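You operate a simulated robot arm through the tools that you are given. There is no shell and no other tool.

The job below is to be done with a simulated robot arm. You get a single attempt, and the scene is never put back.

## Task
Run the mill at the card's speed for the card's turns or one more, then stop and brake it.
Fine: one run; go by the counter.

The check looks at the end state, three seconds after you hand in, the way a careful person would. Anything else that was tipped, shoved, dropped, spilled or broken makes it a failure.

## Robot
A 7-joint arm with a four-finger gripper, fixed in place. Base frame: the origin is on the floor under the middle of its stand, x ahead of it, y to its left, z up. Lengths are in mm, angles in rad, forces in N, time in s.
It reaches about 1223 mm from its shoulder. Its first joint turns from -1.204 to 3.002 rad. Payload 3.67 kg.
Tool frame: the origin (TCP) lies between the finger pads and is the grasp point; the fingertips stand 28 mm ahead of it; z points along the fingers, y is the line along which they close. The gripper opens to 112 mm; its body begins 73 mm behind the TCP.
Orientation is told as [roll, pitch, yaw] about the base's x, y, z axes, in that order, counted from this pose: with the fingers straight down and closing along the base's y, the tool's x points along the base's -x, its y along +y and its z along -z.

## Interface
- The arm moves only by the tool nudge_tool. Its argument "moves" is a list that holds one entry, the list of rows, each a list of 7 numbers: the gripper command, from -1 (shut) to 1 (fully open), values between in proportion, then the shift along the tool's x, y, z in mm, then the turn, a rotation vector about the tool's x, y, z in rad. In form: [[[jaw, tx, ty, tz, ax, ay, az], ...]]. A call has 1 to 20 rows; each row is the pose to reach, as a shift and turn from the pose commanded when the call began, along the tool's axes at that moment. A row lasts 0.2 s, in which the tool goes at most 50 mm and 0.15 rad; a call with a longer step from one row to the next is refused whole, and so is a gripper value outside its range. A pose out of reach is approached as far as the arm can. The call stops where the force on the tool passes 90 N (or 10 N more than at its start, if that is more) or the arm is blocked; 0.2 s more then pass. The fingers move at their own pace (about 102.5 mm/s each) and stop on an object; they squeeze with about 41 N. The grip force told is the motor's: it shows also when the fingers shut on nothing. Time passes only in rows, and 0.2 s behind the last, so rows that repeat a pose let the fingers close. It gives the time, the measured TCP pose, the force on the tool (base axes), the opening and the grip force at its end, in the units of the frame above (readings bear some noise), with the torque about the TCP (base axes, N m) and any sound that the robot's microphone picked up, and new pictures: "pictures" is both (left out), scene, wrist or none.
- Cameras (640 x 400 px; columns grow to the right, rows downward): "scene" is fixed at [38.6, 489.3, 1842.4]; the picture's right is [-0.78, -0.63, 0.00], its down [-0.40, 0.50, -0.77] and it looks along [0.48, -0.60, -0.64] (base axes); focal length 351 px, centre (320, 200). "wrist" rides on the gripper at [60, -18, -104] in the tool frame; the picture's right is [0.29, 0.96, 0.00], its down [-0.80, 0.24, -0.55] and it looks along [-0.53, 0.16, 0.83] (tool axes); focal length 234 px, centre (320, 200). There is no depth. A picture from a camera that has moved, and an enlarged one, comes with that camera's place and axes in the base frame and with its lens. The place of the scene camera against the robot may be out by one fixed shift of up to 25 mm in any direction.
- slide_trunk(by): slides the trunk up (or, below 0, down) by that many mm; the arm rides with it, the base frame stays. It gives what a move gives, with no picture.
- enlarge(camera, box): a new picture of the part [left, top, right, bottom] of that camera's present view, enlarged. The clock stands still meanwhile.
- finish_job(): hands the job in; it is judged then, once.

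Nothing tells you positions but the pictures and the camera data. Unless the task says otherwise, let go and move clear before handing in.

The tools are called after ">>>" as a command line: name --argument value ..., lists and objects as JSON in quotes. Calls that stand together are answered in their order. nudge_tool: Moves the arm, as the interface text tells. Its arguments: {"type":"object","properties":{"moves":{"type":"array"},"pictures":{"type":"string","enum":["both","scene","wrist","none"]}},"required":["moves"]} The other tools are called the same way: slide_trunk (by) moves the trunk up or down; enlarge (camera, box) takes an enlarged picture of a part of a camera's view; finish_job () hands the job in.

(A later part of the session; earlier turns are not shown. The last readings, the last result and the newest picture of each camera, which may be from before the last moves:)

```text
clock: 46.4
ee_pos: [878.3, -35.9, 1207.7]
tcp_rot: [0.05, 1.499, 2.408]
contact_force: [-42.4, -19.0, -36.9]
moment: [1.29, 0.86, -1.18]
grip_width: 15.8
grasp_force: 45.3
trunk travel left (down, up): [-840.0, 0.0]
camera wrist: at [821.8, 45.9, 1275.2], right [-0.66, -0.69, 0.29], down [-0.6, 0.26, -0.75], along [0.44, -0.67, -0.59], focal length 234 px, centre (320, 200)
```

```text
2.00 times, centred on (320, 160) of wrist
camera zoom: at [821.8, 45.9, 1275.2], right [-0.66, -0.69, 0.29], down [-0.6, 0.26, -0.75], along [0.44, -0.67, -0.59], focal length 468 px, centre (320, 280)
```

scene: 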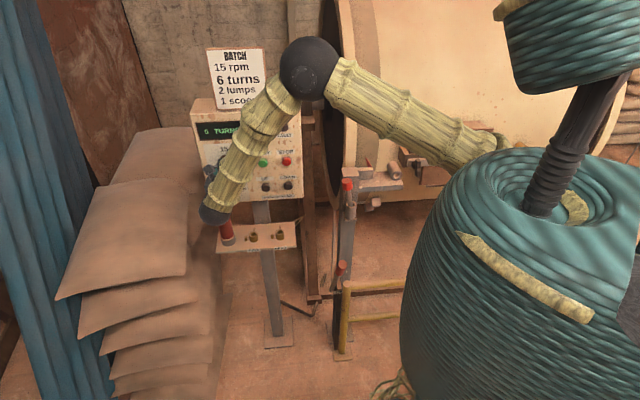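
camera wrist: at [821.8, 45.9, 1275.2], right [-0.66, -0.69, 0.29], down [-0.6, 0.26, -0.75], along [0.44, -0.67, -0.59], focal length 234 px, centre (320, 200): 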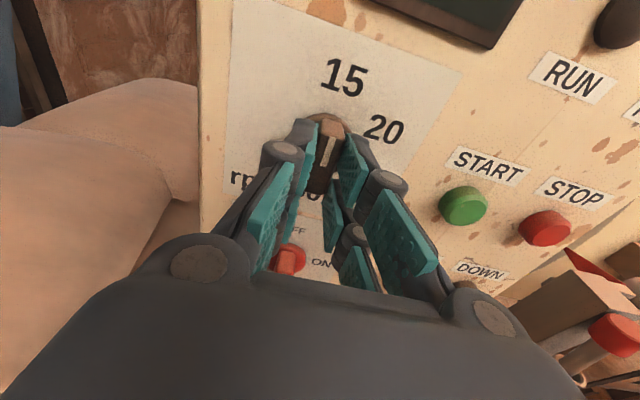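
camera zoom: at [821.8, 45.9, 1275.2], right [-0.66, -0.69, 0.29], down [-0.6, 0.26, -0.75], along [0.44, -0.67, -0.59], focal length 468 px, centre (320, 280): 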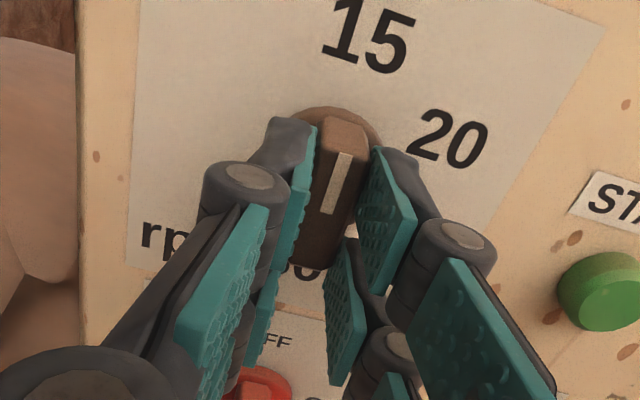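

The bar has come round to 15. I'll release it and back away to check.

>>> nudge_tool --moves '[[[-0.5, 0, 0, 0, 0, 0, 0], [-0.2, 0, 0, 0, 0, 0, 0], [0, 0, 0, -10, 0, 0, 0], [0, 0, 0, -30, 0, 0, 0], [0, 0, 0, -55, 0, 0, 0], [0, 0, 0, -80, 0, 0, 0]]]' --pictures "both"

>>> enlarge --camera "wrist" --box '[200, 0, 440, 200]'

>>> enlarge --camera "scene" --box '[190, 100, 310, 220]'

```text
clock: 47.8
ee_pos: [825.2, 20.2, 1209.7]
tcp_rot: [0.065, 1.496, 2.419]
contact_force: [-0.9, -0.5, -0.6]
moment: [-0.01, -0.03, -0.02]
grip_width: 56.1
grasp_force: 0.0
trunk travel left (down, up): [-840.0, 0.0]
camera wrist: at [768.4, 103.1, 1277.2], right [-0.66, -0.69, 0.29], down [-0.6, 0.26, -0.75], along [0.44, -0.68, -0.59], focal length 234 px, centre (320, 200)
```

scene: 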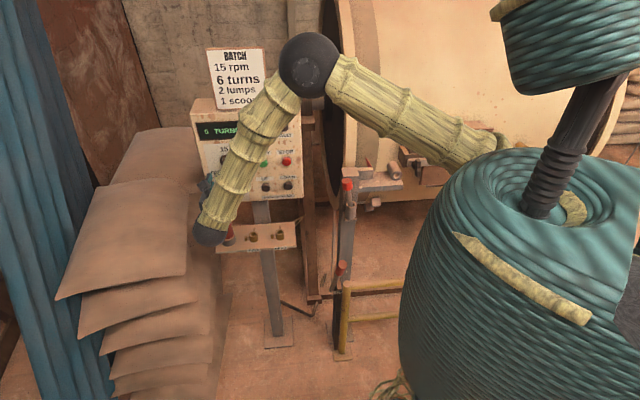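
wrist: 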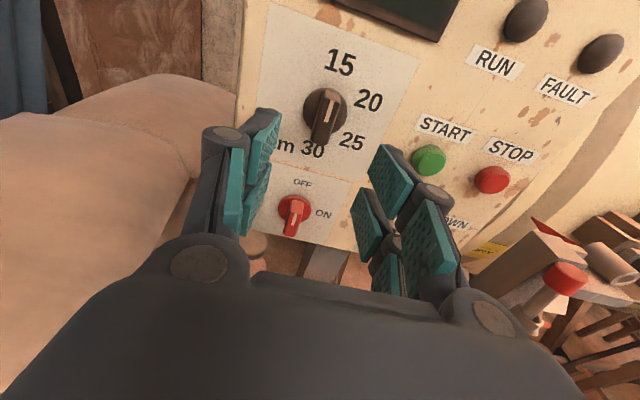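

```text
2.00 times, centred on (320, 100) of wrist
camera zoom: at [768.4, 103.1, 1277.2], right [-0.66, -0.69, 0.29], down [-0.6, 0.26, -0.75], along [0.44, -0.68, -0.59], focal length 468 px, centre (320, 400)
```

zoom: 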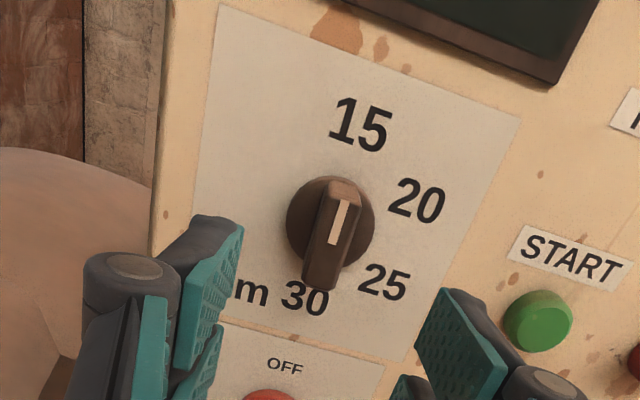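

```text
3.33 times, centred on (250, 160) of scene
camera zoom: at [38.6, 489.3, 1842.4], right [-0.78, -0.63, 0.0], down [-0.4, 0.5, -0.77], along [0.48, -0.6, -0.64], focal length 1170 px, centre (553, 333)
```

zoom: 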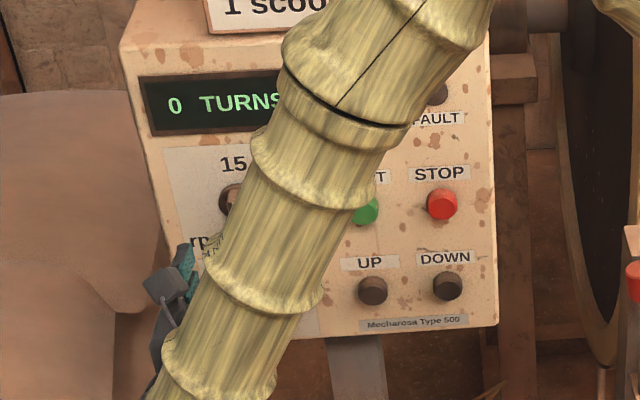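

The speed knob is on 15. Next the main switch: I'll lower the hand in front of it, staying clear of the red can beside it, and check the view.

>>> nudge_tool --moves '[[[0, -35, 0.3, 5, 0, 0, 0], [0, -70, 0.6, 12, 0, 0, 0], [-0.2, -103, 0.9, 20, 0, 0, 0], [-0.2, -103, 0.9, 20, 0, 0, 0]]]' --pictures "both"

>>> enlarge --camera "wrist" --box '[200, 50, 440, 250]'

```text
clock: 48.8
ee_pos: [832.8, 14.2, 1112.0]
tcp_rot: [0.005, 1.503, 2.365]
contact_force: [-0.5, 0.2, -0.7]
moment: [0.04, -0.02, 0.01]
grip_width: 44.7
grasp_force: 0.0
trunk travel left (down, up): [-840.0, 0.0]
camera wrist: at [775.2, 96.9, 1179.0], right [-0.66, -0.69, 0.29], down [-0.6, 0.26, -0.76], along [0.45, -0.67, -0.59], focal length 234 px, centre (320, 200)
```

scene: 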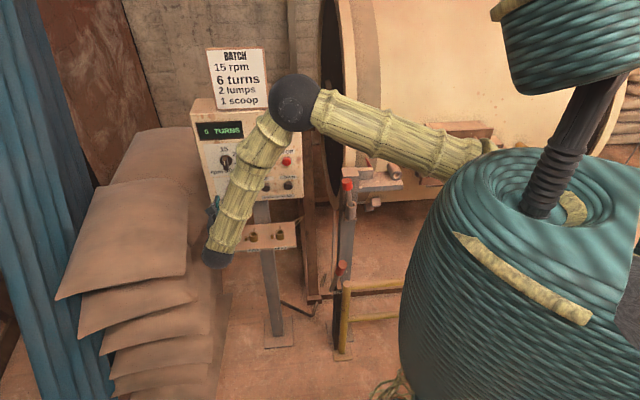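
wrist: 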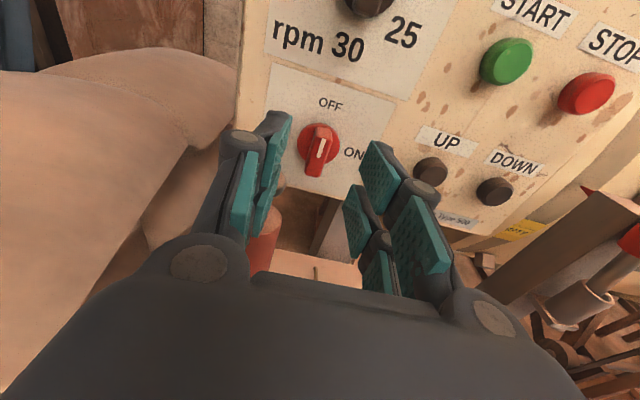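

```text
2.00 times, centred on (320, 150) of wrist
camera zoom: at [775.2, 96.9, 1179.0], right [-0.66, -0.69, 0.29], down [-0.6, 0.26, -0.76], along [0.45, -0.67, -0.59], focal length 468 px, centre (320, 300)
```

zoom: 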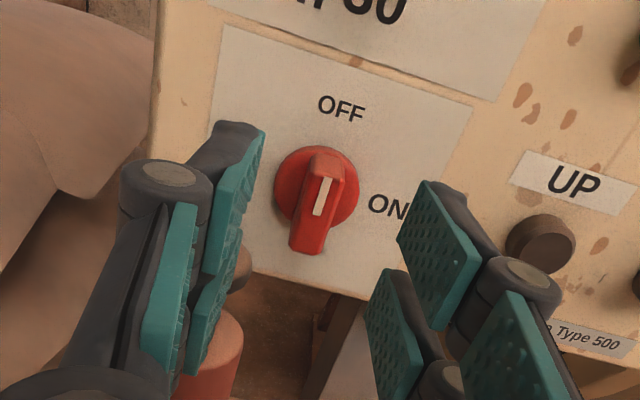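

I'll approach the switch, offset upward by about 18 mm so the lower fingers stay above the can's cap, and close on the upper half of its bar.

>>> nudge_tool --moves '[[[-0.35, -3, 2, 15, 0, 0, 0], [-0.35, -6, 3, 30, 0, 0, 0], [-0.35, -6, 3, 45, 0, 0, 0], [-0.35, -6, 3, 58, 0, 0, 0], [-0.35, -6, 3, 58, 0, 0, 0]]]' --pictures "both"

>>> enlarge --camera "wrist" --box '[200, 50, 440, 250]'

>>> enlarge --camera "scene" --box '[180, 140, 300, 260]'

```text
clock: 50.0
ee_pos: [872.5, -29.5, 1101.3]
tcp_rot: [0.018, 1.503, 2.381]
contact_force: [0.3, 0.3, 0.1]
moment: [0.01, 0.0, -0.02]
grip_width: 36.3
grasp_force: 0.2
trunk travel left (down, up): [-840.0, 0.0]
camera wrist: at [814.2, 53.4, 1168.4], right [-0.66, -0.69, 0.29], down [-0.6, 0.26, -0.76], along [0.45, -0.67, -0.59], focal length 234 px, centre (320, 200)
```

scene: 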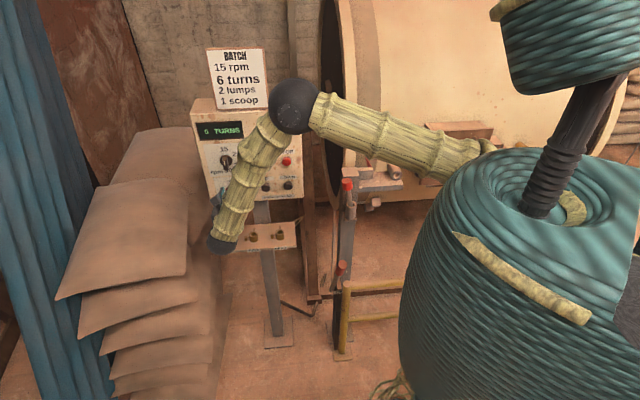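
wrist: 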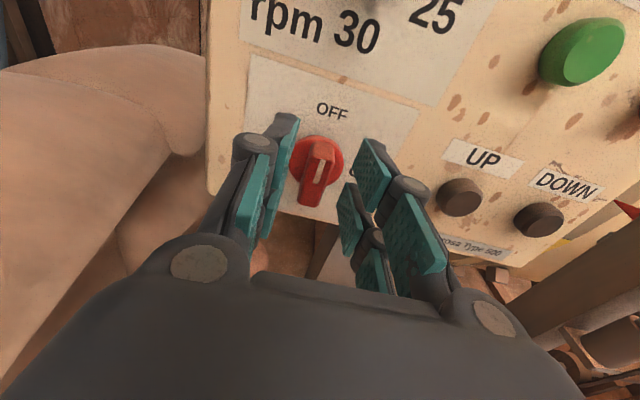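

```text
2.00 times, centred on (320, 150) of wrist
camera zoom: at [814.2, 53.4, 1168.4], right [-0.66, -0.69, 0.29], down [-0.6, 0.26, -0.76], along [0.45, -0.67, -0.59], focal length 468 px, centre (320, 300)
```

zoom: 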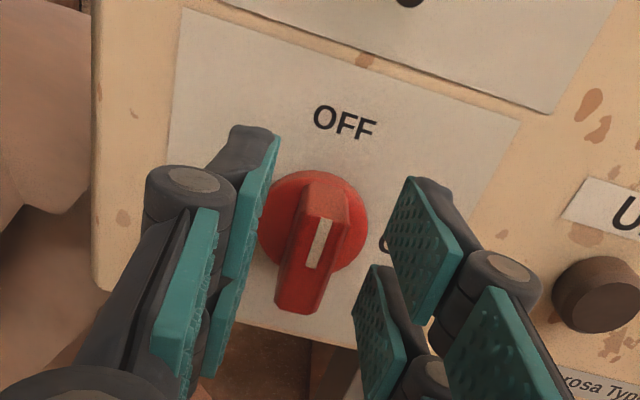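

```text
3.33 times, centred on (240, 200) of scene
camera zoom: at [38.6, 489.3, 1842.4], right [-0.78, -0.63, 0.0], down [-0.4, 0.5, -0.77], along [0.48, -0.6, -0.64], focal length 1170 px, centre (587, 200)
```

zoom: 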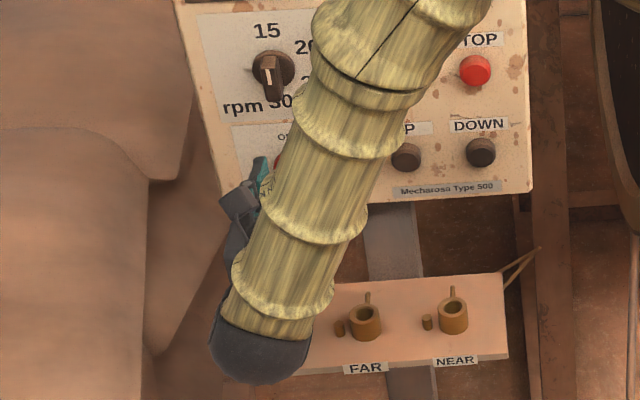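

>>> nudge_tool --moves '[[[-0.35, 0, 0, 6, 0, 0, 0], [-0.35, 0, 0, 11, 0, 0, 0], [-0.6, 0, 0, 11, 0, 0, 0], [-0.8, 0, 0, 11, 0, 0, 0], [-1, 0, 0, 11, 0, 0, 0], [-1, 0, 0, 11, 0, 0, 0]]]' --pictures "wrist"

>>> enlarge --camera "wrist" --box '[200, 50, 440, 250]'

```text
clock: 51.4
ee_pos: [878.9, -36.8, 1100.4]
tcp_rot: [0.016, 1.503, 2.376]
contact_force: [-3.4, -1.7, -0.8]
moment: [-0.18, -0.13, -0.16]
grip_width: 16.2
grasp_force: 45.1
trunk travel left (down, up): [-840.0, 0.0]
camera wrist: at [821.3, 45.4, 1167.7], right [-0.66, -0.69, 0.29], down [-0.6, 0.26, -0.76], along [0.45, -0.67, -0.59], focal length 234 px, centre (320, 200)
```

wrist: 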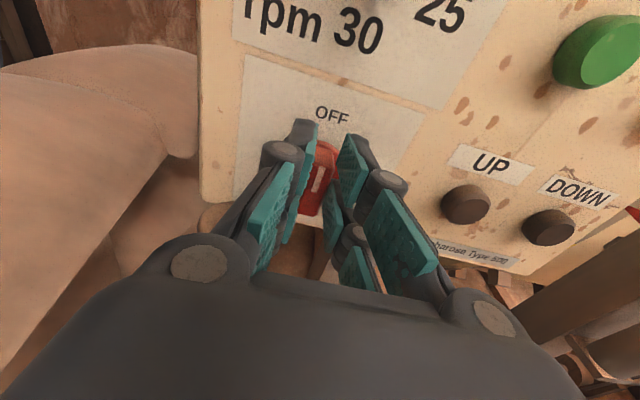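

```text
2.00 times, centred on (320, 150) of wrist
camera zoom: at [821.3, 45.4, 1167.7], right [-0.66, -0.69, 0.29], down [-0.6, 0.26, -0.76], along [0.45, -0.67, -0.59], focal length 468 px, centre (320, 300)
```

zoom: 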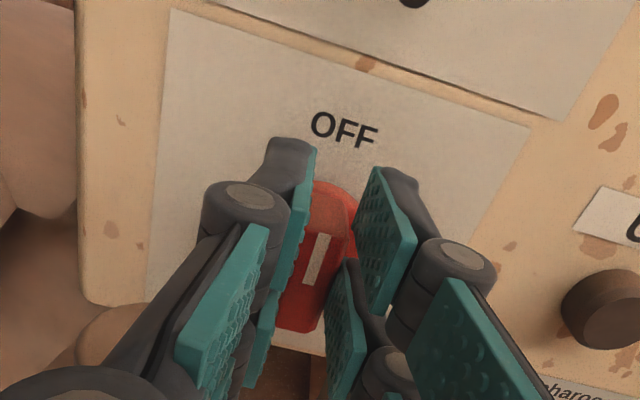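

The switch bar is gripped (16 mm, almost no side force). Now I'll turn it 90° clockwise to ON about its axis.

>>> nudge_tool --moves '[[[-1, -0.13, 1.94, 0, 0, 0, 0.13], [-1, -0.5, 3.86, 0, 0, 0, 0.26], [-1, -1.13, 5.7, 0, 0, 0, 0.39], [-1, -1.98, 7.45, 0, 0, 0, 0.52], [-1, -3.06, 9.08, 0, 0, 0, 0.65], [-1, -4.34, 10.55, 0, 0, 0, 0.78], [-1, -5.79, 11.84, 0, 0, 0, 0.91], [-1, -7.41, 12.94, 0, 0, 0, 1.04], [-1, -9.15, 13.81, 0, 0, 0, 1.17], [-1, -10.99, 14.45, 0, 0, 0, 1.3], [-1, -12.9, 14.85, 0, 0, 0, 1.43], [-1, -15, 15, 0, 0, 0, 1.57], [-1, -15, 15, 0, 0, 0, 1.57]]]' --pictures "both"

>>> enlarge --camera "wrist" --box '[200, 50, 440, 250]'

```text
clock: 54.1
ee_pos: [869.5, -47.2, 1087.2]
tcp_rot: [-1.502, 0.0, 0.787]
contact_force: [3.6, -3.5, 7.0]
moment: [-0.3, -0.45, 1.0]
grip_width: 16.3
grasp_force: 45.0
trunk travel left (down, up): [-840.0, 0.0]
camera wrist: at [754.1, -17.8, 1111.6], right [-0.25, -0.16, -0.96], down [0.16, 0.97, -0.2], along [0.96, -0.2, -0.22], focal length 234 px, centre (320, 200)
```

scene: 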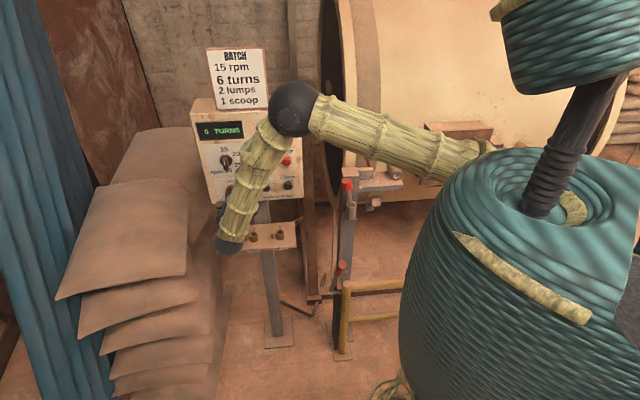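
wrist: 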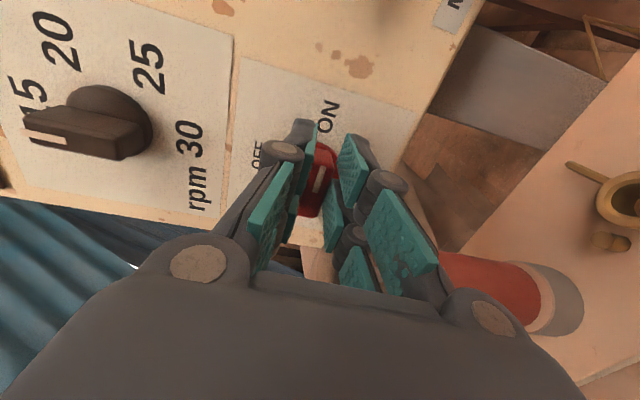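

```text
2.00 times, centred on (320, 150) of wrist
camera zoom: at [754.1, -17.8, 1111.6], right [-0.25, -0.16, -0.96], down [0.16, 0.97, -0.2], along [0.96, -0.2, -0.22], focal length 468 px, centre (320, 300)
```

zoom: 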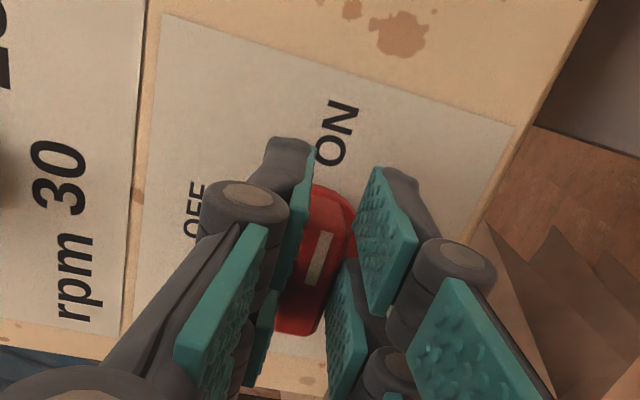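

The switch now points to ON. I'll release gently and back straight out.

>>> nudge_tool --moves '[[[-0.7, 0, 0, 0, 0, 0, 0], [-0.45, 0, 0, 0, 0, 0, 0], [-0.45, 0, 0, -10, 0, 0, 0], [-0.45, 0, 0, -30, 0, 0, 0], [-0.45, 0, 0, -60, 0, 0, 0], [-0.45, 0, 0, -90, 0, 0, 0]]]' --pictures "both"

>>> enlarge --camera "wrist" --box '[140, 0, 440, 240]'

```text
clock: 55.5
ee_pos: [803.9, 15.7, 1093.2]
tcp_rot: [-1.503, 0.001, 0.787]
contact_force: [0.1, 0.0, 0.2]
moment: [0.0, -0.02, 0.03]
grip_width: 31.0
grasp_force: 0.0
trunk travel left (down, up): [-840.0, 0.0]
camera wrist: at [689.0, 46.0, 1117.6], right [-0.25, -0.16, -0.95], down [0.16, 0.97, -0.2], along [0.95, -0.2, -0.22], focal length 234 px, centre (320, 200)
```

scene: 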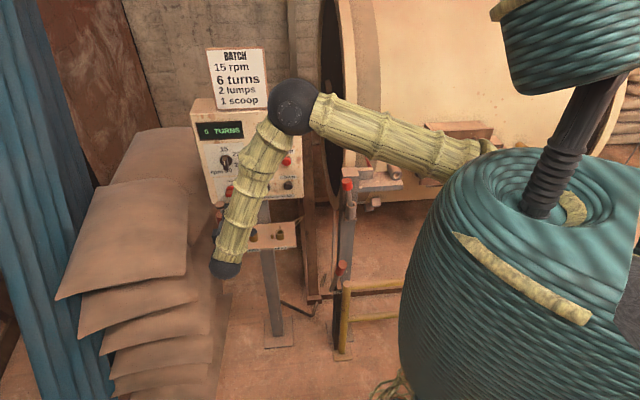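
wrist: 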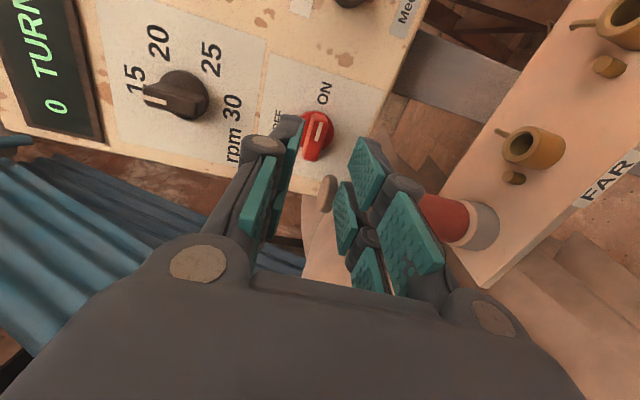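

```text
1.67 times, centred on (290, 120) of wrist
camera zoom: at [689.0, 46.0, 1117.6], right [-0.25, -0.16, -0.95], down [0.16, 0.97, -0.2], along [0.95, -0.2, -0.22], focal length 390 px, centre (370, 333)
```

zoom: 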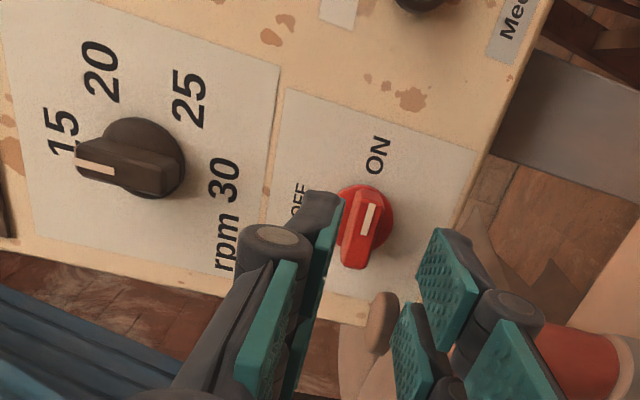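

Both settings are right: speed 15, main switch ON, and the can is undisturbed. Next I'll deal with the brake lever; first I roll the hand back and retreat from the panel.

>>> nudge_tool --moves '[[[-0.45, 0, -5, -15, 0, 0, 0.143], [-0.45, 0, -10, -30, 0, 0, 0.286], [-0.45, 0, -20, -45, 0, 0, 0.428], [-0.45, 0, -30, -60, 0, 0, 0.571], [-0.45, 0, -40, -75, 0, 0, 0.714], [-0.45, 0, -50, -90, 0, 0, 0.857], [-0.45, 0, -60, -105, 0, 0, 1.0], [-0.45, 0, -70, -110, 0, 0, 1.142], [-0.45, 0, -80, -110, 0, 0, 1.285], [-0.45, 0, -90, -110, 0, 0, 1.428], [-0.45, 0, -90, -110, 0, 0, 1.571]]]' --pictures "scene"

```text
clock: 58.0
ee_pos: [731.5, 90.5, 1189.1]
tcp_rot: [0.002, -1.503, -0.784]
contact_force: [-0.3, 0.5, -0.5]
moment: [0.03, 0.01, 0.01]
grip_width: 30.8
grasp_force: 0.0
trunk travel left (down, up): [-840.0, 0.0]
```

scene: 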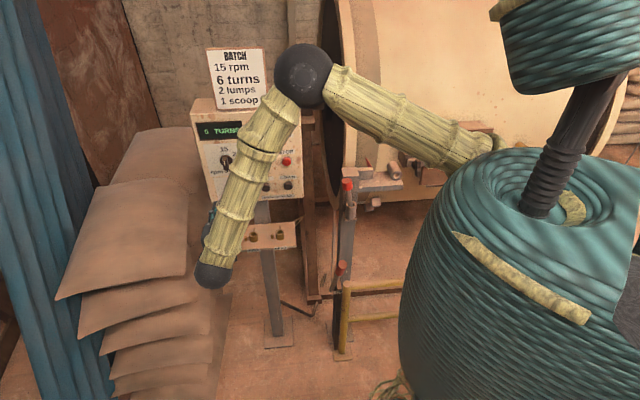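

>>> nudge_tool --moves '[[[-0.2, 4, -19, 1, 0, 0.137, 0], [-0.2, 7, -38, 3, 0, 0.273, 0], [-0.2, 11, -57, 4, 0, 0.41, 0], [-0.2, 14, -76, 6, 0, 0.546, 0], [-0.2, 18, -95, 7, 0, 0.683, 0], [-0.2, 21, -114, 9, 0, 0.82, 0], [-0.2, 25, -133, 10, 0, 0.956, 0], [-0.2, 28, -152, 12, 0, 1.093, 0], [-0.2, 32, -171, 13, 0, 1.23, 0], [-0.2, 35, -185, 15, 0, 1.366, 0], [-0.2, 38, -199, 16, 0, 1.503, 0]]]' --pictures "both"

```text
clock: 60.4
ee_pos: [601.5, -63.8, 1151.3]
tcp_rot: [0.0, 0.007, -0.782]
contact_force: [0.2, 0.2, 0.6]
moment: [0.03, 0.01, -0.03]
grip_width: 44.7
grasp_force: 0.0
trunk travel left (down, up): [-840.0, 0.0]
camera wrist: at [546.5, -35.3, 1255.3], right [0.47, 0.88, 0.0], down [0.74, -0.39, 0.55], along [0.49, -0.26, -0.83], focal length 234 px, centre (320, 200)
```

scene: 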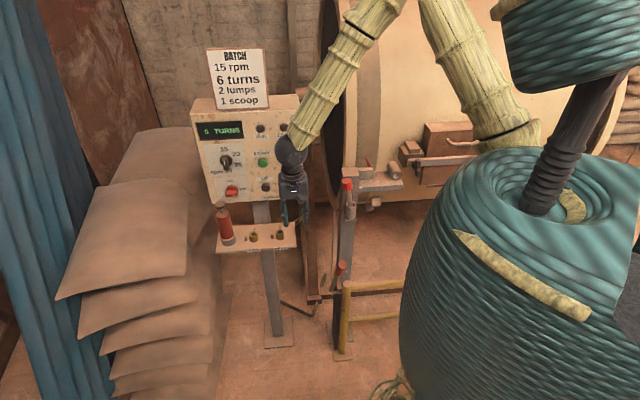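
wrist: 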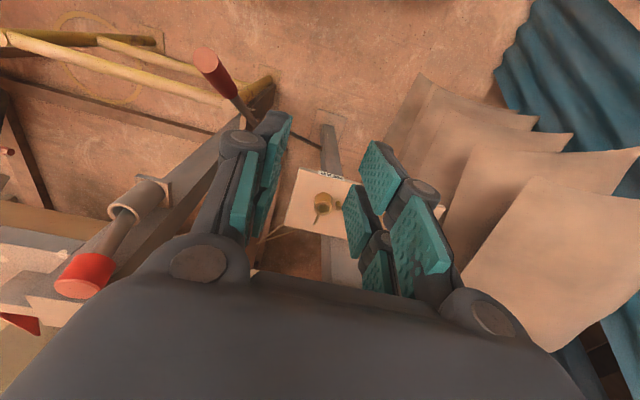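

The elbow is now high above everything and the hand points down; combining views the lever's handle end is at about (489,-172,901). I'll move above the handle with the fingers open to straddle it.

>>> nudge_tool --moves '[[[0.4, -4, -31, 20, 0, 0, 0], [0.4, -8, -62, 50, 0, 0, 0], [0.4, -12, -93, 85, 0, 0, 0], [0.4, -16, -124, 120, 0, 0, 0], [0.4, -19, -155, 145, 0, 0, 0], [0.4, -19, -155, 145, 0, 0, 0]]]' --pictures "both"

>>> enlarge --camera "wrist" --box '[180, 40, 460, 260]'

>>> enlarge --camera "scene" --box '[270, 150, 430, 300]'

```text
clock: 61.8
ee_pos: [503.6, -184.9, 1006.5]
tcp_rot: [-0.002, -0.002, -0.783]
contact_force: [-1.3, 0.2, 0.3]
moment: [-0.02, -0.02, 0.03]
grip_width: 78.5
grasp_force: 0.1
trunk travel left (down, up): [-840.0, 0.0]
camera wrist: at [449.1, -155.2, 1110.3], right [0.47, 0.88, 0.0], down [0.73, -0.39, 0.55], along [0.49, -0.26, -0.83], focal length 234 px, centre (320, 200)
```

scene: 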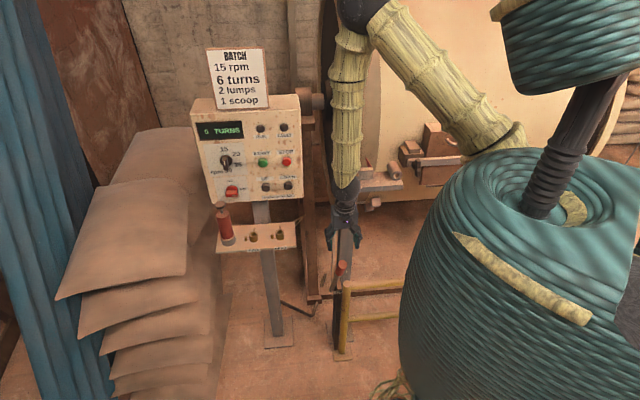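
wrist: 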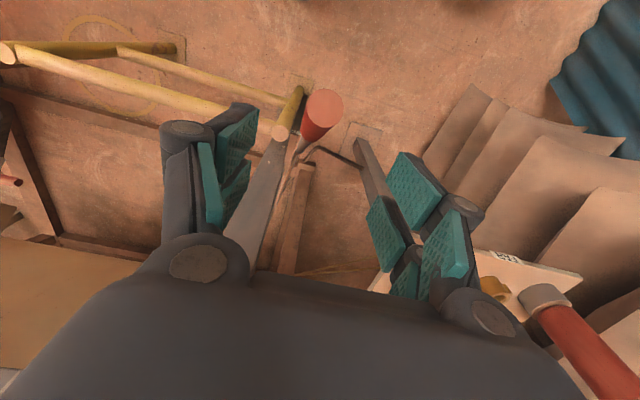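

```text
1.82 times, centred on (320, 150) of wrist
camera zoom: at [449.1, -155.2, 1110.3], right [0.47, 0.88, 0.0], down [0.73, -0.39, 0.55], along [0.49, -0.26, -0.83], focal length 426 px, centre (320, 291)
```

zoom: 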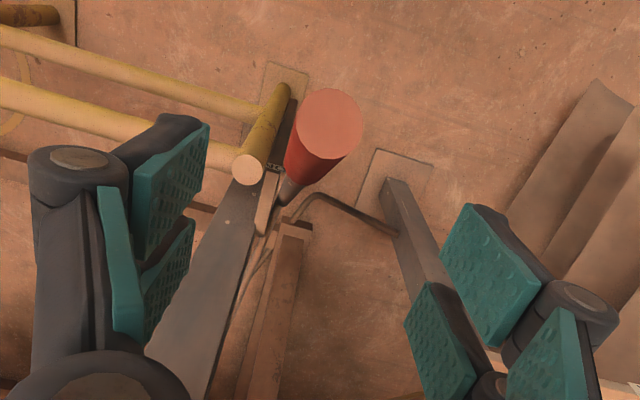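

```text
2.67 times, centred on (350, 225) of scene
camera zoom: at [38.6, 489.3, 1842.4], right [-0.78, -0.63, 0.0], down [-0.4, 0.5, -0.77], along [0.48, -0.6, -0.64], focal length 936 px, centre (240, 133)
```

zoom: 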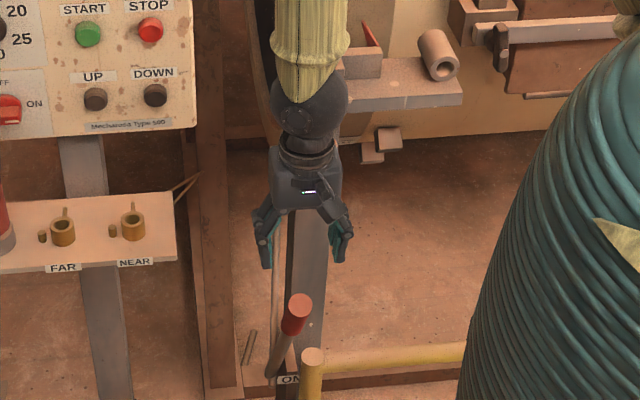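

The hand is directly above the handle with good clearance all round. I'll descend so the handle sits between the fingers.

>>> nudge_tool --moves '[[[0.4, 0, 0, 40, 0, 0, 0], [0.4, 0, 0, 80, 0, 0, 0], [0.4, 0, 0, 115, 0, 0, 0], [0.4, 0, 0, 140, 0, 0, 0], [0.4, 0, 0, 140, 0, 0, 0]]]' --pictures "both"

>>> enlarge --camera "wrist" --box '[180, 40, 460, 260]'

>>> enlarge --camera "scene" --box '[290, 180, 410, 300]'

```text
clock: 63.0
ee_pos: [504.4, -185.3, 866.2]
tcp_rot: [-0.002, 0.0, -0.781]
contact_force: [0.3, 0.1, 0.0]
moment: [0.0, -0.02, -0.01]
grip_width: 78.6
grasp_force: 0.0
trunk travel left (down, up): [-840.0, 0.0]
camera wrist: at [449.3, -155.7, 969.6], right [0.47, 0.88, 0.0], down [0.73, -0.39, 0.55], along [0.49, -0.26, -0.83], focal length 234 px, centre (320, 200)
```

scene: 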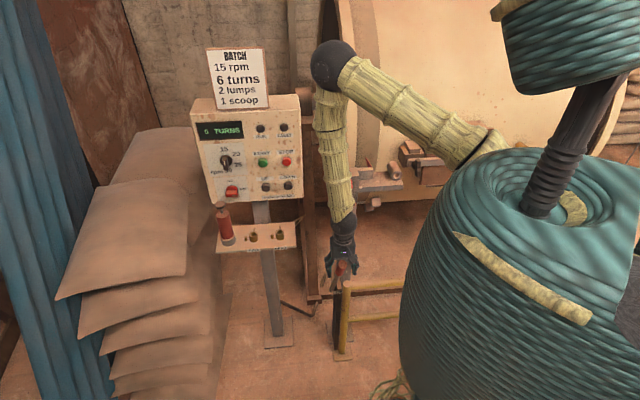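
wrist: 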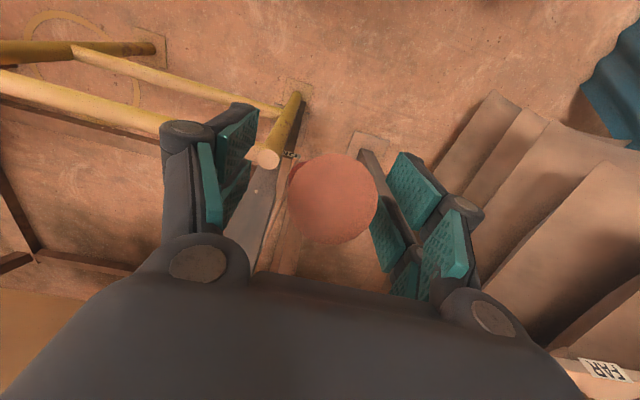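

```text
1.82 times, centred on (320, 150) of wrist
camera zoom: at [449.3, -155.7, 969.6], right [0.47, 0.88, 0.0], down [0.73, -0.39, 0.55], along [0.49, -0.26, -0.83], focal length 426 px, centre (320, 291)
```

zoom: 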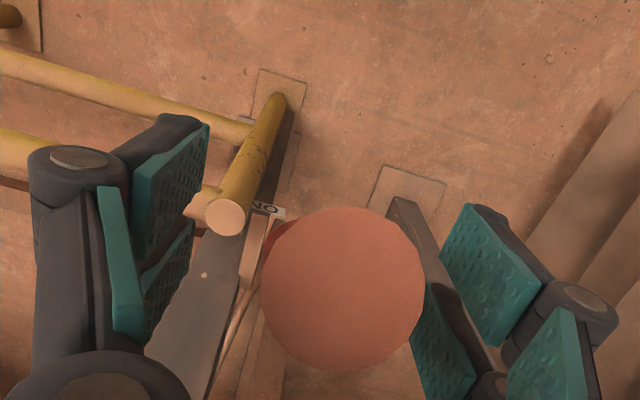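

```text
3.33 times, centred on (350, 240) of scene
camera zoom: at [38.6, 489.3, 1842.4], right [-0.78, -0.63, 0.0], down [-0.4, 0.5, -0.77], along [0.48, -0.6, -0.64], focal length 1170 px, centre (220, 67)
```

zoom: 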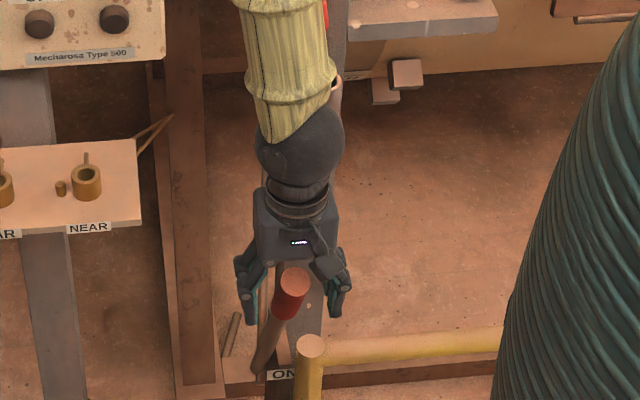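

The handle sits between the fingers. I'll close on it and try a small push inward (toward the mill) to learn from the force which way the lever is free to go.

>>> nudge_tool --moves '[[[0, 0, 0, 0, 0, 0, 0], [-0.4, 0, 0, 0, 0, 0, 0], [-0.7, 0, 0, 0, 0, 0, 0], [-1, 0, 0, 0, 0, 0, 0]]]' --pictures "none"

>>> nudge_tool --moves '[[[-1, -3.5, 0, -1.8, 0, 0, 0], [-1, -7, 0, -3.6, 0, 0, 0]]]' --pictures "wrist"

```text
clock: 64.0
ee_pos: [504.1, -185.8, 865.1]
tcp_rot: [-0.002, 0.003, -0.784]
contact_force: [-5.1, -3.8, 2.4]
moment: [-0.29, 0.11, -0.17]
grip_width: 31.8
grasp_force: 44.9
trunk travel left (down, up): [-840.0, 0.0]
```

```text
clock: 64.5
ee_pos: [507.9, -189.0, 868.3]
tcp_rot: [-0.003, 0.0, -0.782]
contact_force: [-10.3, -2.4, -13.1]
moment: [1.04, 1.16, -0.01]
grip_width: 31.8
grasp_force: 44.9
trunk travel left (down, up): [-840.0, 0.0]
camera wrist: at [453.9, -161.0, 973.1], right [0.47, 0.88, 0.0], down [0.74, -0.39, 0.55], along [0.49, -0.26, -0.83], focal length 234 px, centre (320, 200)
```

wrist: 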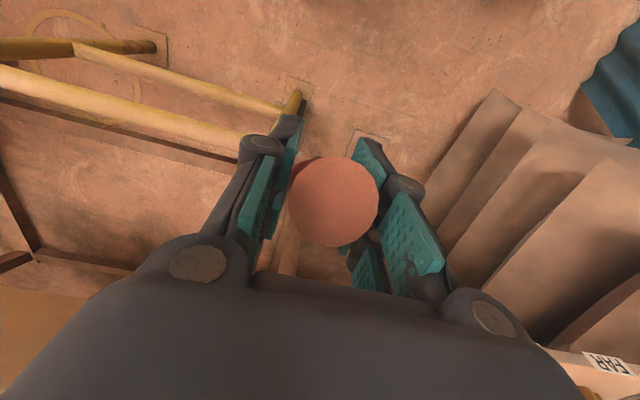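

The lever yields inward with little force. I'll continue a bit further along its arc and watch.

>>> nudge_tool --moves '[[[-1, -6, 0, -2.7, 0, 0, 0], [-1, -12, 0, -5.2, 0, 0, 0], [-1, -18, 0, -7.7, 0, 0, 0], [-1, -25, 0, -10.5, 0, 0, 0]]]' --pictures "both"

>>> enlarge --camera "scene" --box '[290, 200, 410, 300]'

```text
clock: 65.5
ee_pos: [526.0, -206.8, 880.3]
tcp_rot: [-0.002, 0.002, -0.784]
contact_force: [-18.2, -8.9, -9.8]
moment: [0.83, 1.37, -0.21]
grip_width: 32.0
grasp_force: 45.4
trunk travel left (down, up): [-840.0, 0.0]
camera wrist: at [471.5, -178.7, 984.5], right [0.47, 0.88, 0.0], down [0.74, -0.39, 0.55], along [0.49, -0.26, -0.83], focal length 234 px, centre (320, 200)
```

scene: 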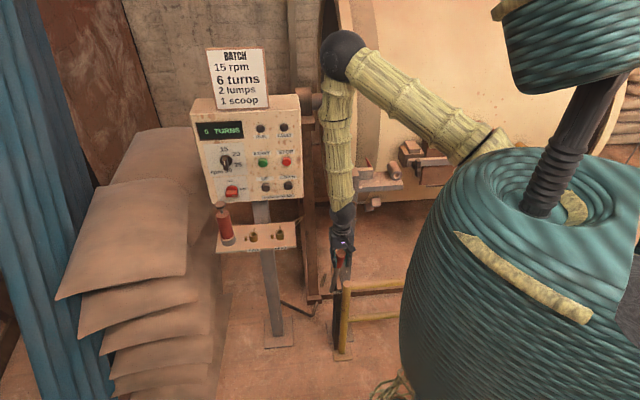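
wrist: 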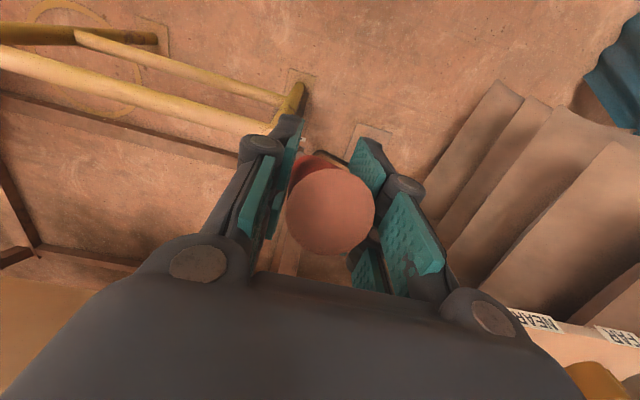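

```text
4.00 times, centred on (350, 250) of scene
camera zoom: at [38.6, 489.3, 1842.4], right [-0.78, -0.63, 0.0], down [-0.4, 0.5, -0.77], along [0.48, -0.6, -0.64], focal length 1404 px, centre (200, 0)
```

zoom: 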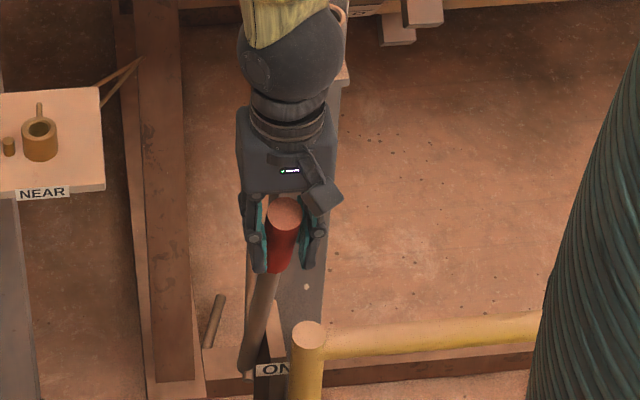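

The lever moves inward smoothly, away from its "ON" lean. I'll continue a bit more along the arc, staying clear of the post with the hand.

>>> nudge_tool --moves '[[[-1, -8, 0, -3, 0, 0, 0], [-1, -16, 0, -6, 0, 0, 0], [-1, -24, 0, -9, 0, 0, 0], [-1, -31, 0, -11.3, 0, 0, 0], [-1, -38, 0, -13.5, 0, 0, 0]]]' --pictures "both"

>>> enlarge --camera "scene" --box '[290, 200, 410, 300]'

```text
clock: 66.8
ee_pos: [553.7, -233.8, 895.1]
tcp_rot: [-0.002, 0.002, -0.782]
contact_force: [-19.1, -9.1, -7.8]
moment: [0.77, 1.43, -0.3]
grip_width: 31.8
grasp_force: 45.1
trunk travel left (down, up): [-840.0, 0.0]
camera wrist: at [498.3, -205.7, 997.8], right [0.47, 0.88, 0.0], down [0.74, -0.39, 0.55], along [0.49, -0.26, -0.83], focal length 234 px, centre (320, 200)
```

scene: 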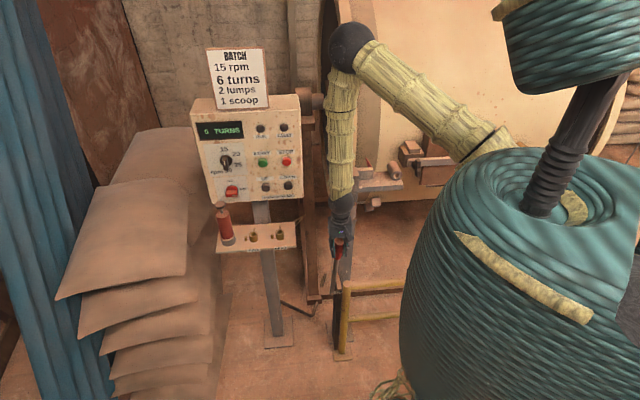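
wrist: 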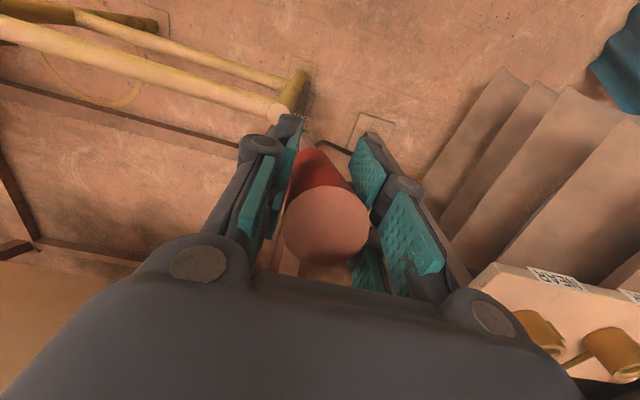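

```text
4.00 times, centred on (350, 250) of scene
camera zoom: at [38.6, 489.3, 1842.4], right [-0.78, -0.63, 0.0], down [-0.4, 0.5, -0.77], along [0.48, -0.6, -0.64], focal length 1404 px, centre (200, 0)
```

zoom: 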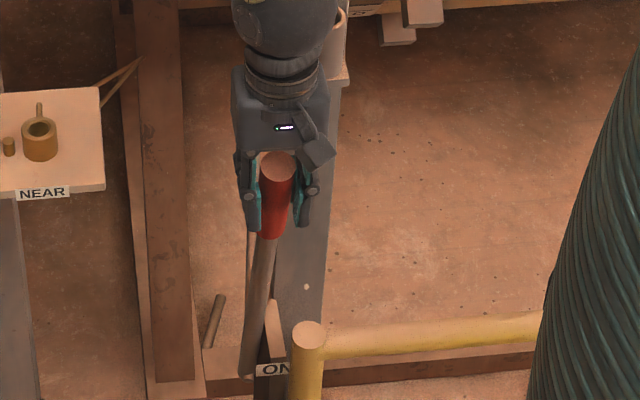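

The lever follows easily. I'll let go here and lift the hand to see whether it stays, and how much room remains beside the post.

>>> nudge_tool --moves '[[[-0.5, 0, 0, 0, 0, 0, 0], [0, 0, 0, 0, 0, 0, 0], [0.4, 0, 0, 0, 0, 0, 0], [0.4, 0, 0, -40, 0, 0, 0], [0.4, 15, 0, -80, 0, 0, 0], [0.4, 30, 0, -120, 0, 0, 0], [0.4, 50, 0, -150, 0, 0, 0]]]' --pictures "both"

>>> enlarge --camera "scene" --box '[290, 200, 410, 300]'

>>> enlarge --camera "wrist" --box '[220, 80, 420, 280]'

```text
clock: 68.3
ee_pos: [518.3, -196.6, 1044.8]
tcp_rot: [-0.002, -0.001, -0.784]
contact_force: [0.1, 0.2, -0.2]
moment: [-0.02, -0.03, 0.01]
grip_width: 78.4
grasp_force: 0.0
trunk travel left (down, up): [-840.0, 0.0]
camera wrist: at [461.8, -167.9, 1148.0], right [0.47, 0.88, 0.0], down [0.73, -0.39, 0.55], along [0.49, -0.26, -0.83], focal length 234 px, centre (320, 200)
```

scene: 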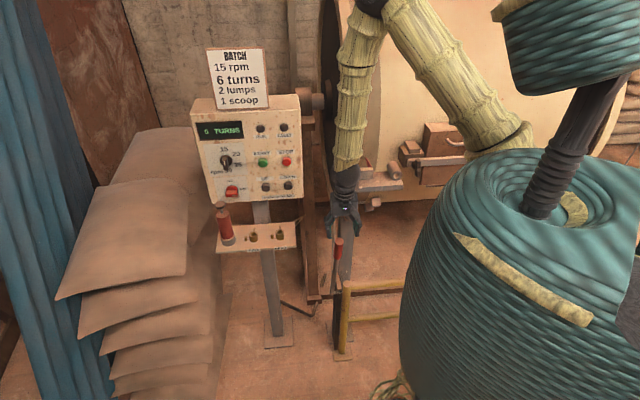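
wrist: 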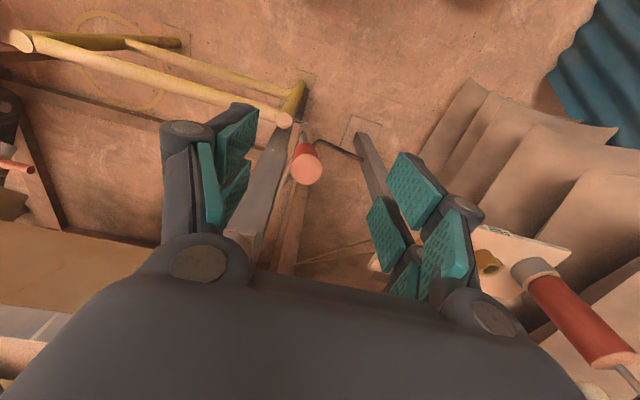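

```text
4.00 times, centred on (350, 250) of scene
camera zoom: at [38.6, 489.3, 1842.4], right [-0.78, -0.63, 0.0], down [-0.4, 0.5, -0.77], along [0.48, -0.6, -0.64], focal length 1404 px, centre (200, 0)
```

zoom: 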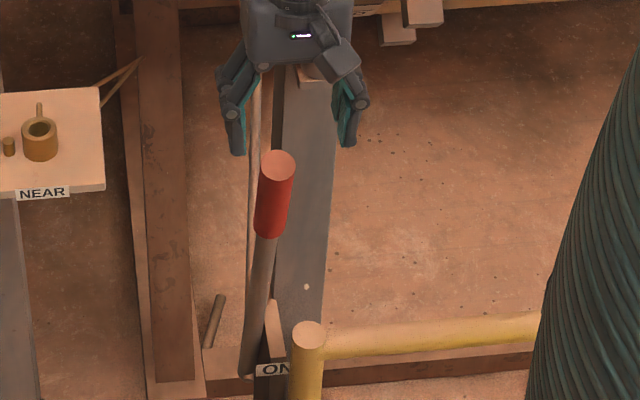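

```text
2.00 times, centred on (320, 180) of wrist
camera zoom: at [461.8, -167.9, 1148.0], right [0.47, 0.88, 0.0], down [0.73, -0.39, 0.55], along [0.49, -0.26, -0.83], focal length 468 px, centre (320, 240)
```

zoom: 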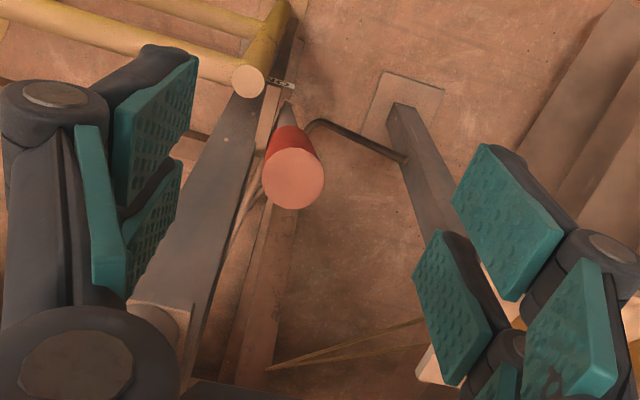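

The lever stays where I leave it (friction only), so it was on "ON" and is now partly released. I'll tilt the hand forward, close the fingers, and push the handle further inward from the operator side to find its OFF stop.

>>> nudge_tool --moves '[[[-0.3, 8, 3, 5, 0, -0.145, 0], [-1, 16, 6, 10, 0, -0.29, 0], [-1, 24, 9, 20, 0, -0.435, 0], [-1, 27, 12, 30, 0, -0.58, 0], [-1, 27, 12, 40, 0, -0.725, 0], [-1, 27, 12, 45, 0, -0.87, 0]]]' --pictures "both"

```text
clock: 69.8
ee_pos: [508.8, -171.2, 998.4]
tcp_rot: [-0.009, -0.875, -0.775]
contact_force: [-0.2, -0.4, -0.5]
moment: [-0.04, -0.01, -0.02]
grip_width: 0.0
grasp_force: 35.6
trunk travel left (down, up): [-840.0, 0.0]
camera wrist: at [412.8, -101.9, 1019.8], right [0.54, 0.81, -0.23], down [0.23, 0.11, 0.97], along [0.81, -0.58, -0.13], focal length 234 px, centre (320, 200)
```

scene: 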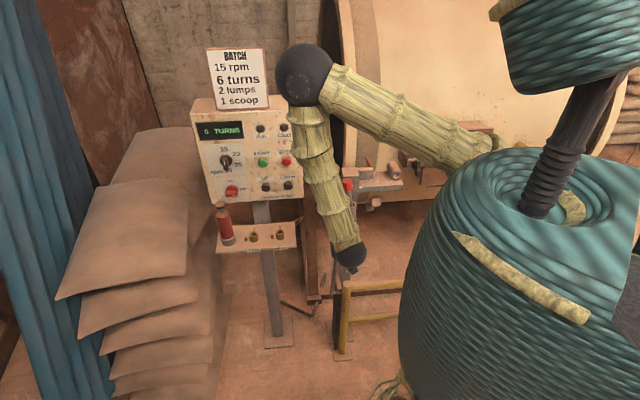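
wrist: 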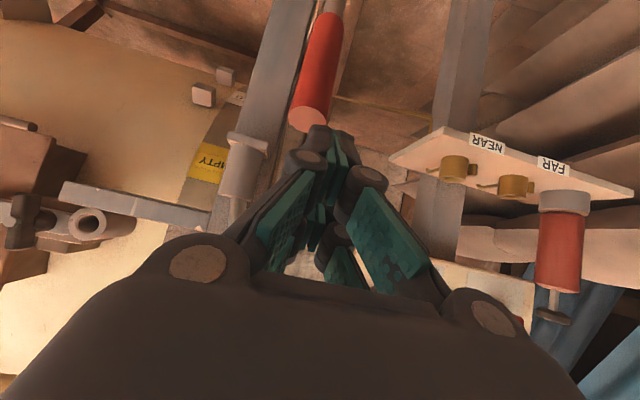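

>>> nudge_tool --moves '[[[-1, 28, 0, 23, 0, 0, 0], [-1, 55, 0, 46, 0, 0, 0], [-1, 81, 0, 67.5, 0, 0, 0], [-1, 81, 0, 67.5, 0, 0, 0]]]' --pictures "both"

>>> enlarge --camera "wrist" --box '[200, 0, 440, 200]'

>>> enlarge --camera "scene" --box '[290, 200, 410, 300]'

```text
clock: 70.8
ee_pos: [507.2, -170.5, 893.5]
tcp_rot: [-0.003, -0.871, -0.779]
contact_force: [-0.2, 0.0, 0.1]
moment: [-0.01, 0.01, 0.03]
grip_width: 0.0
grasp_force: 36.1
trunk travel left (down, up): [-840.0, 0.0]
camera wrist: at [411.1, -100.4, 914.9], right [0.54, 0.81, -0.22], down [0.23, 0.11, 0.97], along [0.81, -0.58, -0.13], focal length 234 px, centre (320, 200)
```

scene: 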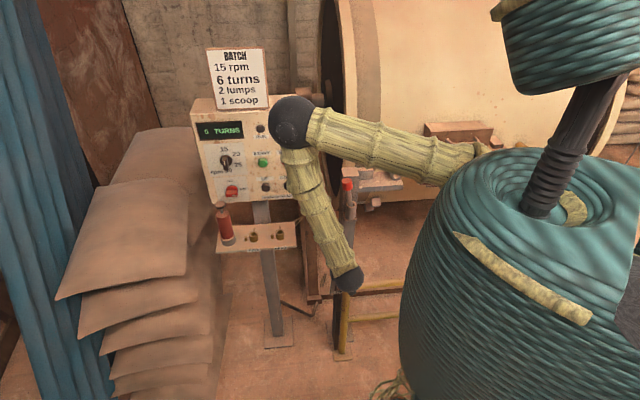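
wrist: 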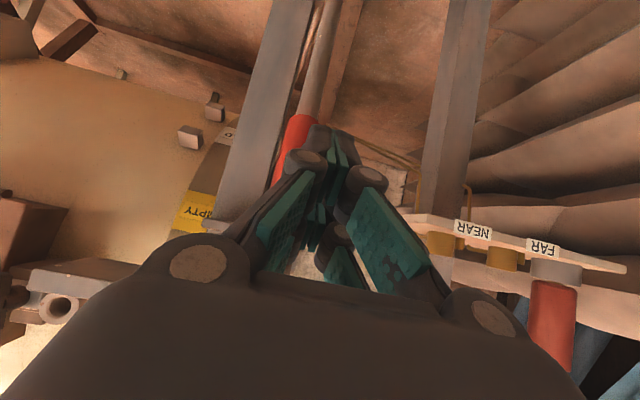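

```text
2.00 times, centred on (320, 100) of wrist
camera zoom: at [411.1, -100.4, 914.9], right [0.54, 0.81, -0.22], down [0.23, 0.11, 0.97], along [0.81, -0.58, -0.13], focal length 468 px, centre (320, 400)
```

zoom: 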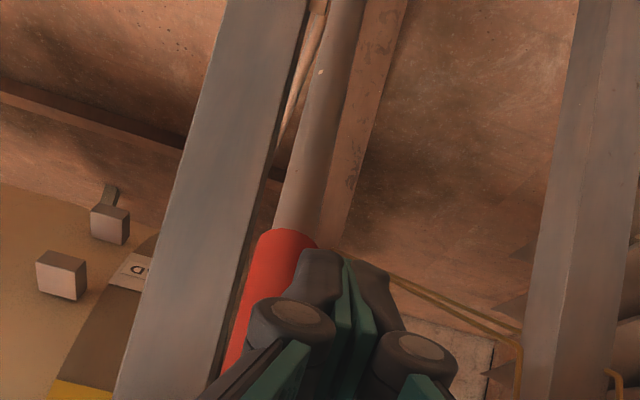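

```text
4.00 times, centred on (350, 250) of scene
camera zoom: at [38.6, 489.3, 1842.4], right [-0.78, -0.63, 0.0], down [-0.4, 0.5, -0.77], along [0.48, -0.6, -0.64], focal length 1404 px, centre (200, 0)
```

zoom: 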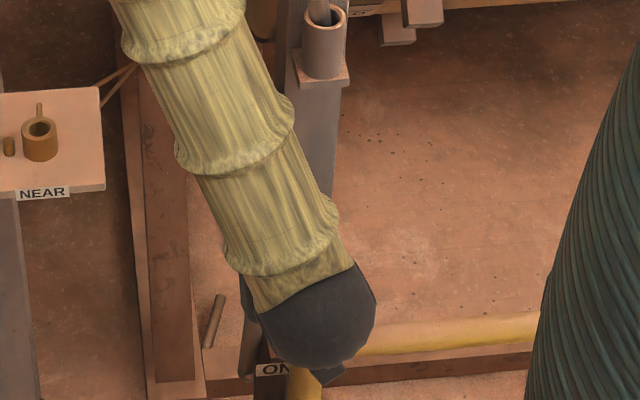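

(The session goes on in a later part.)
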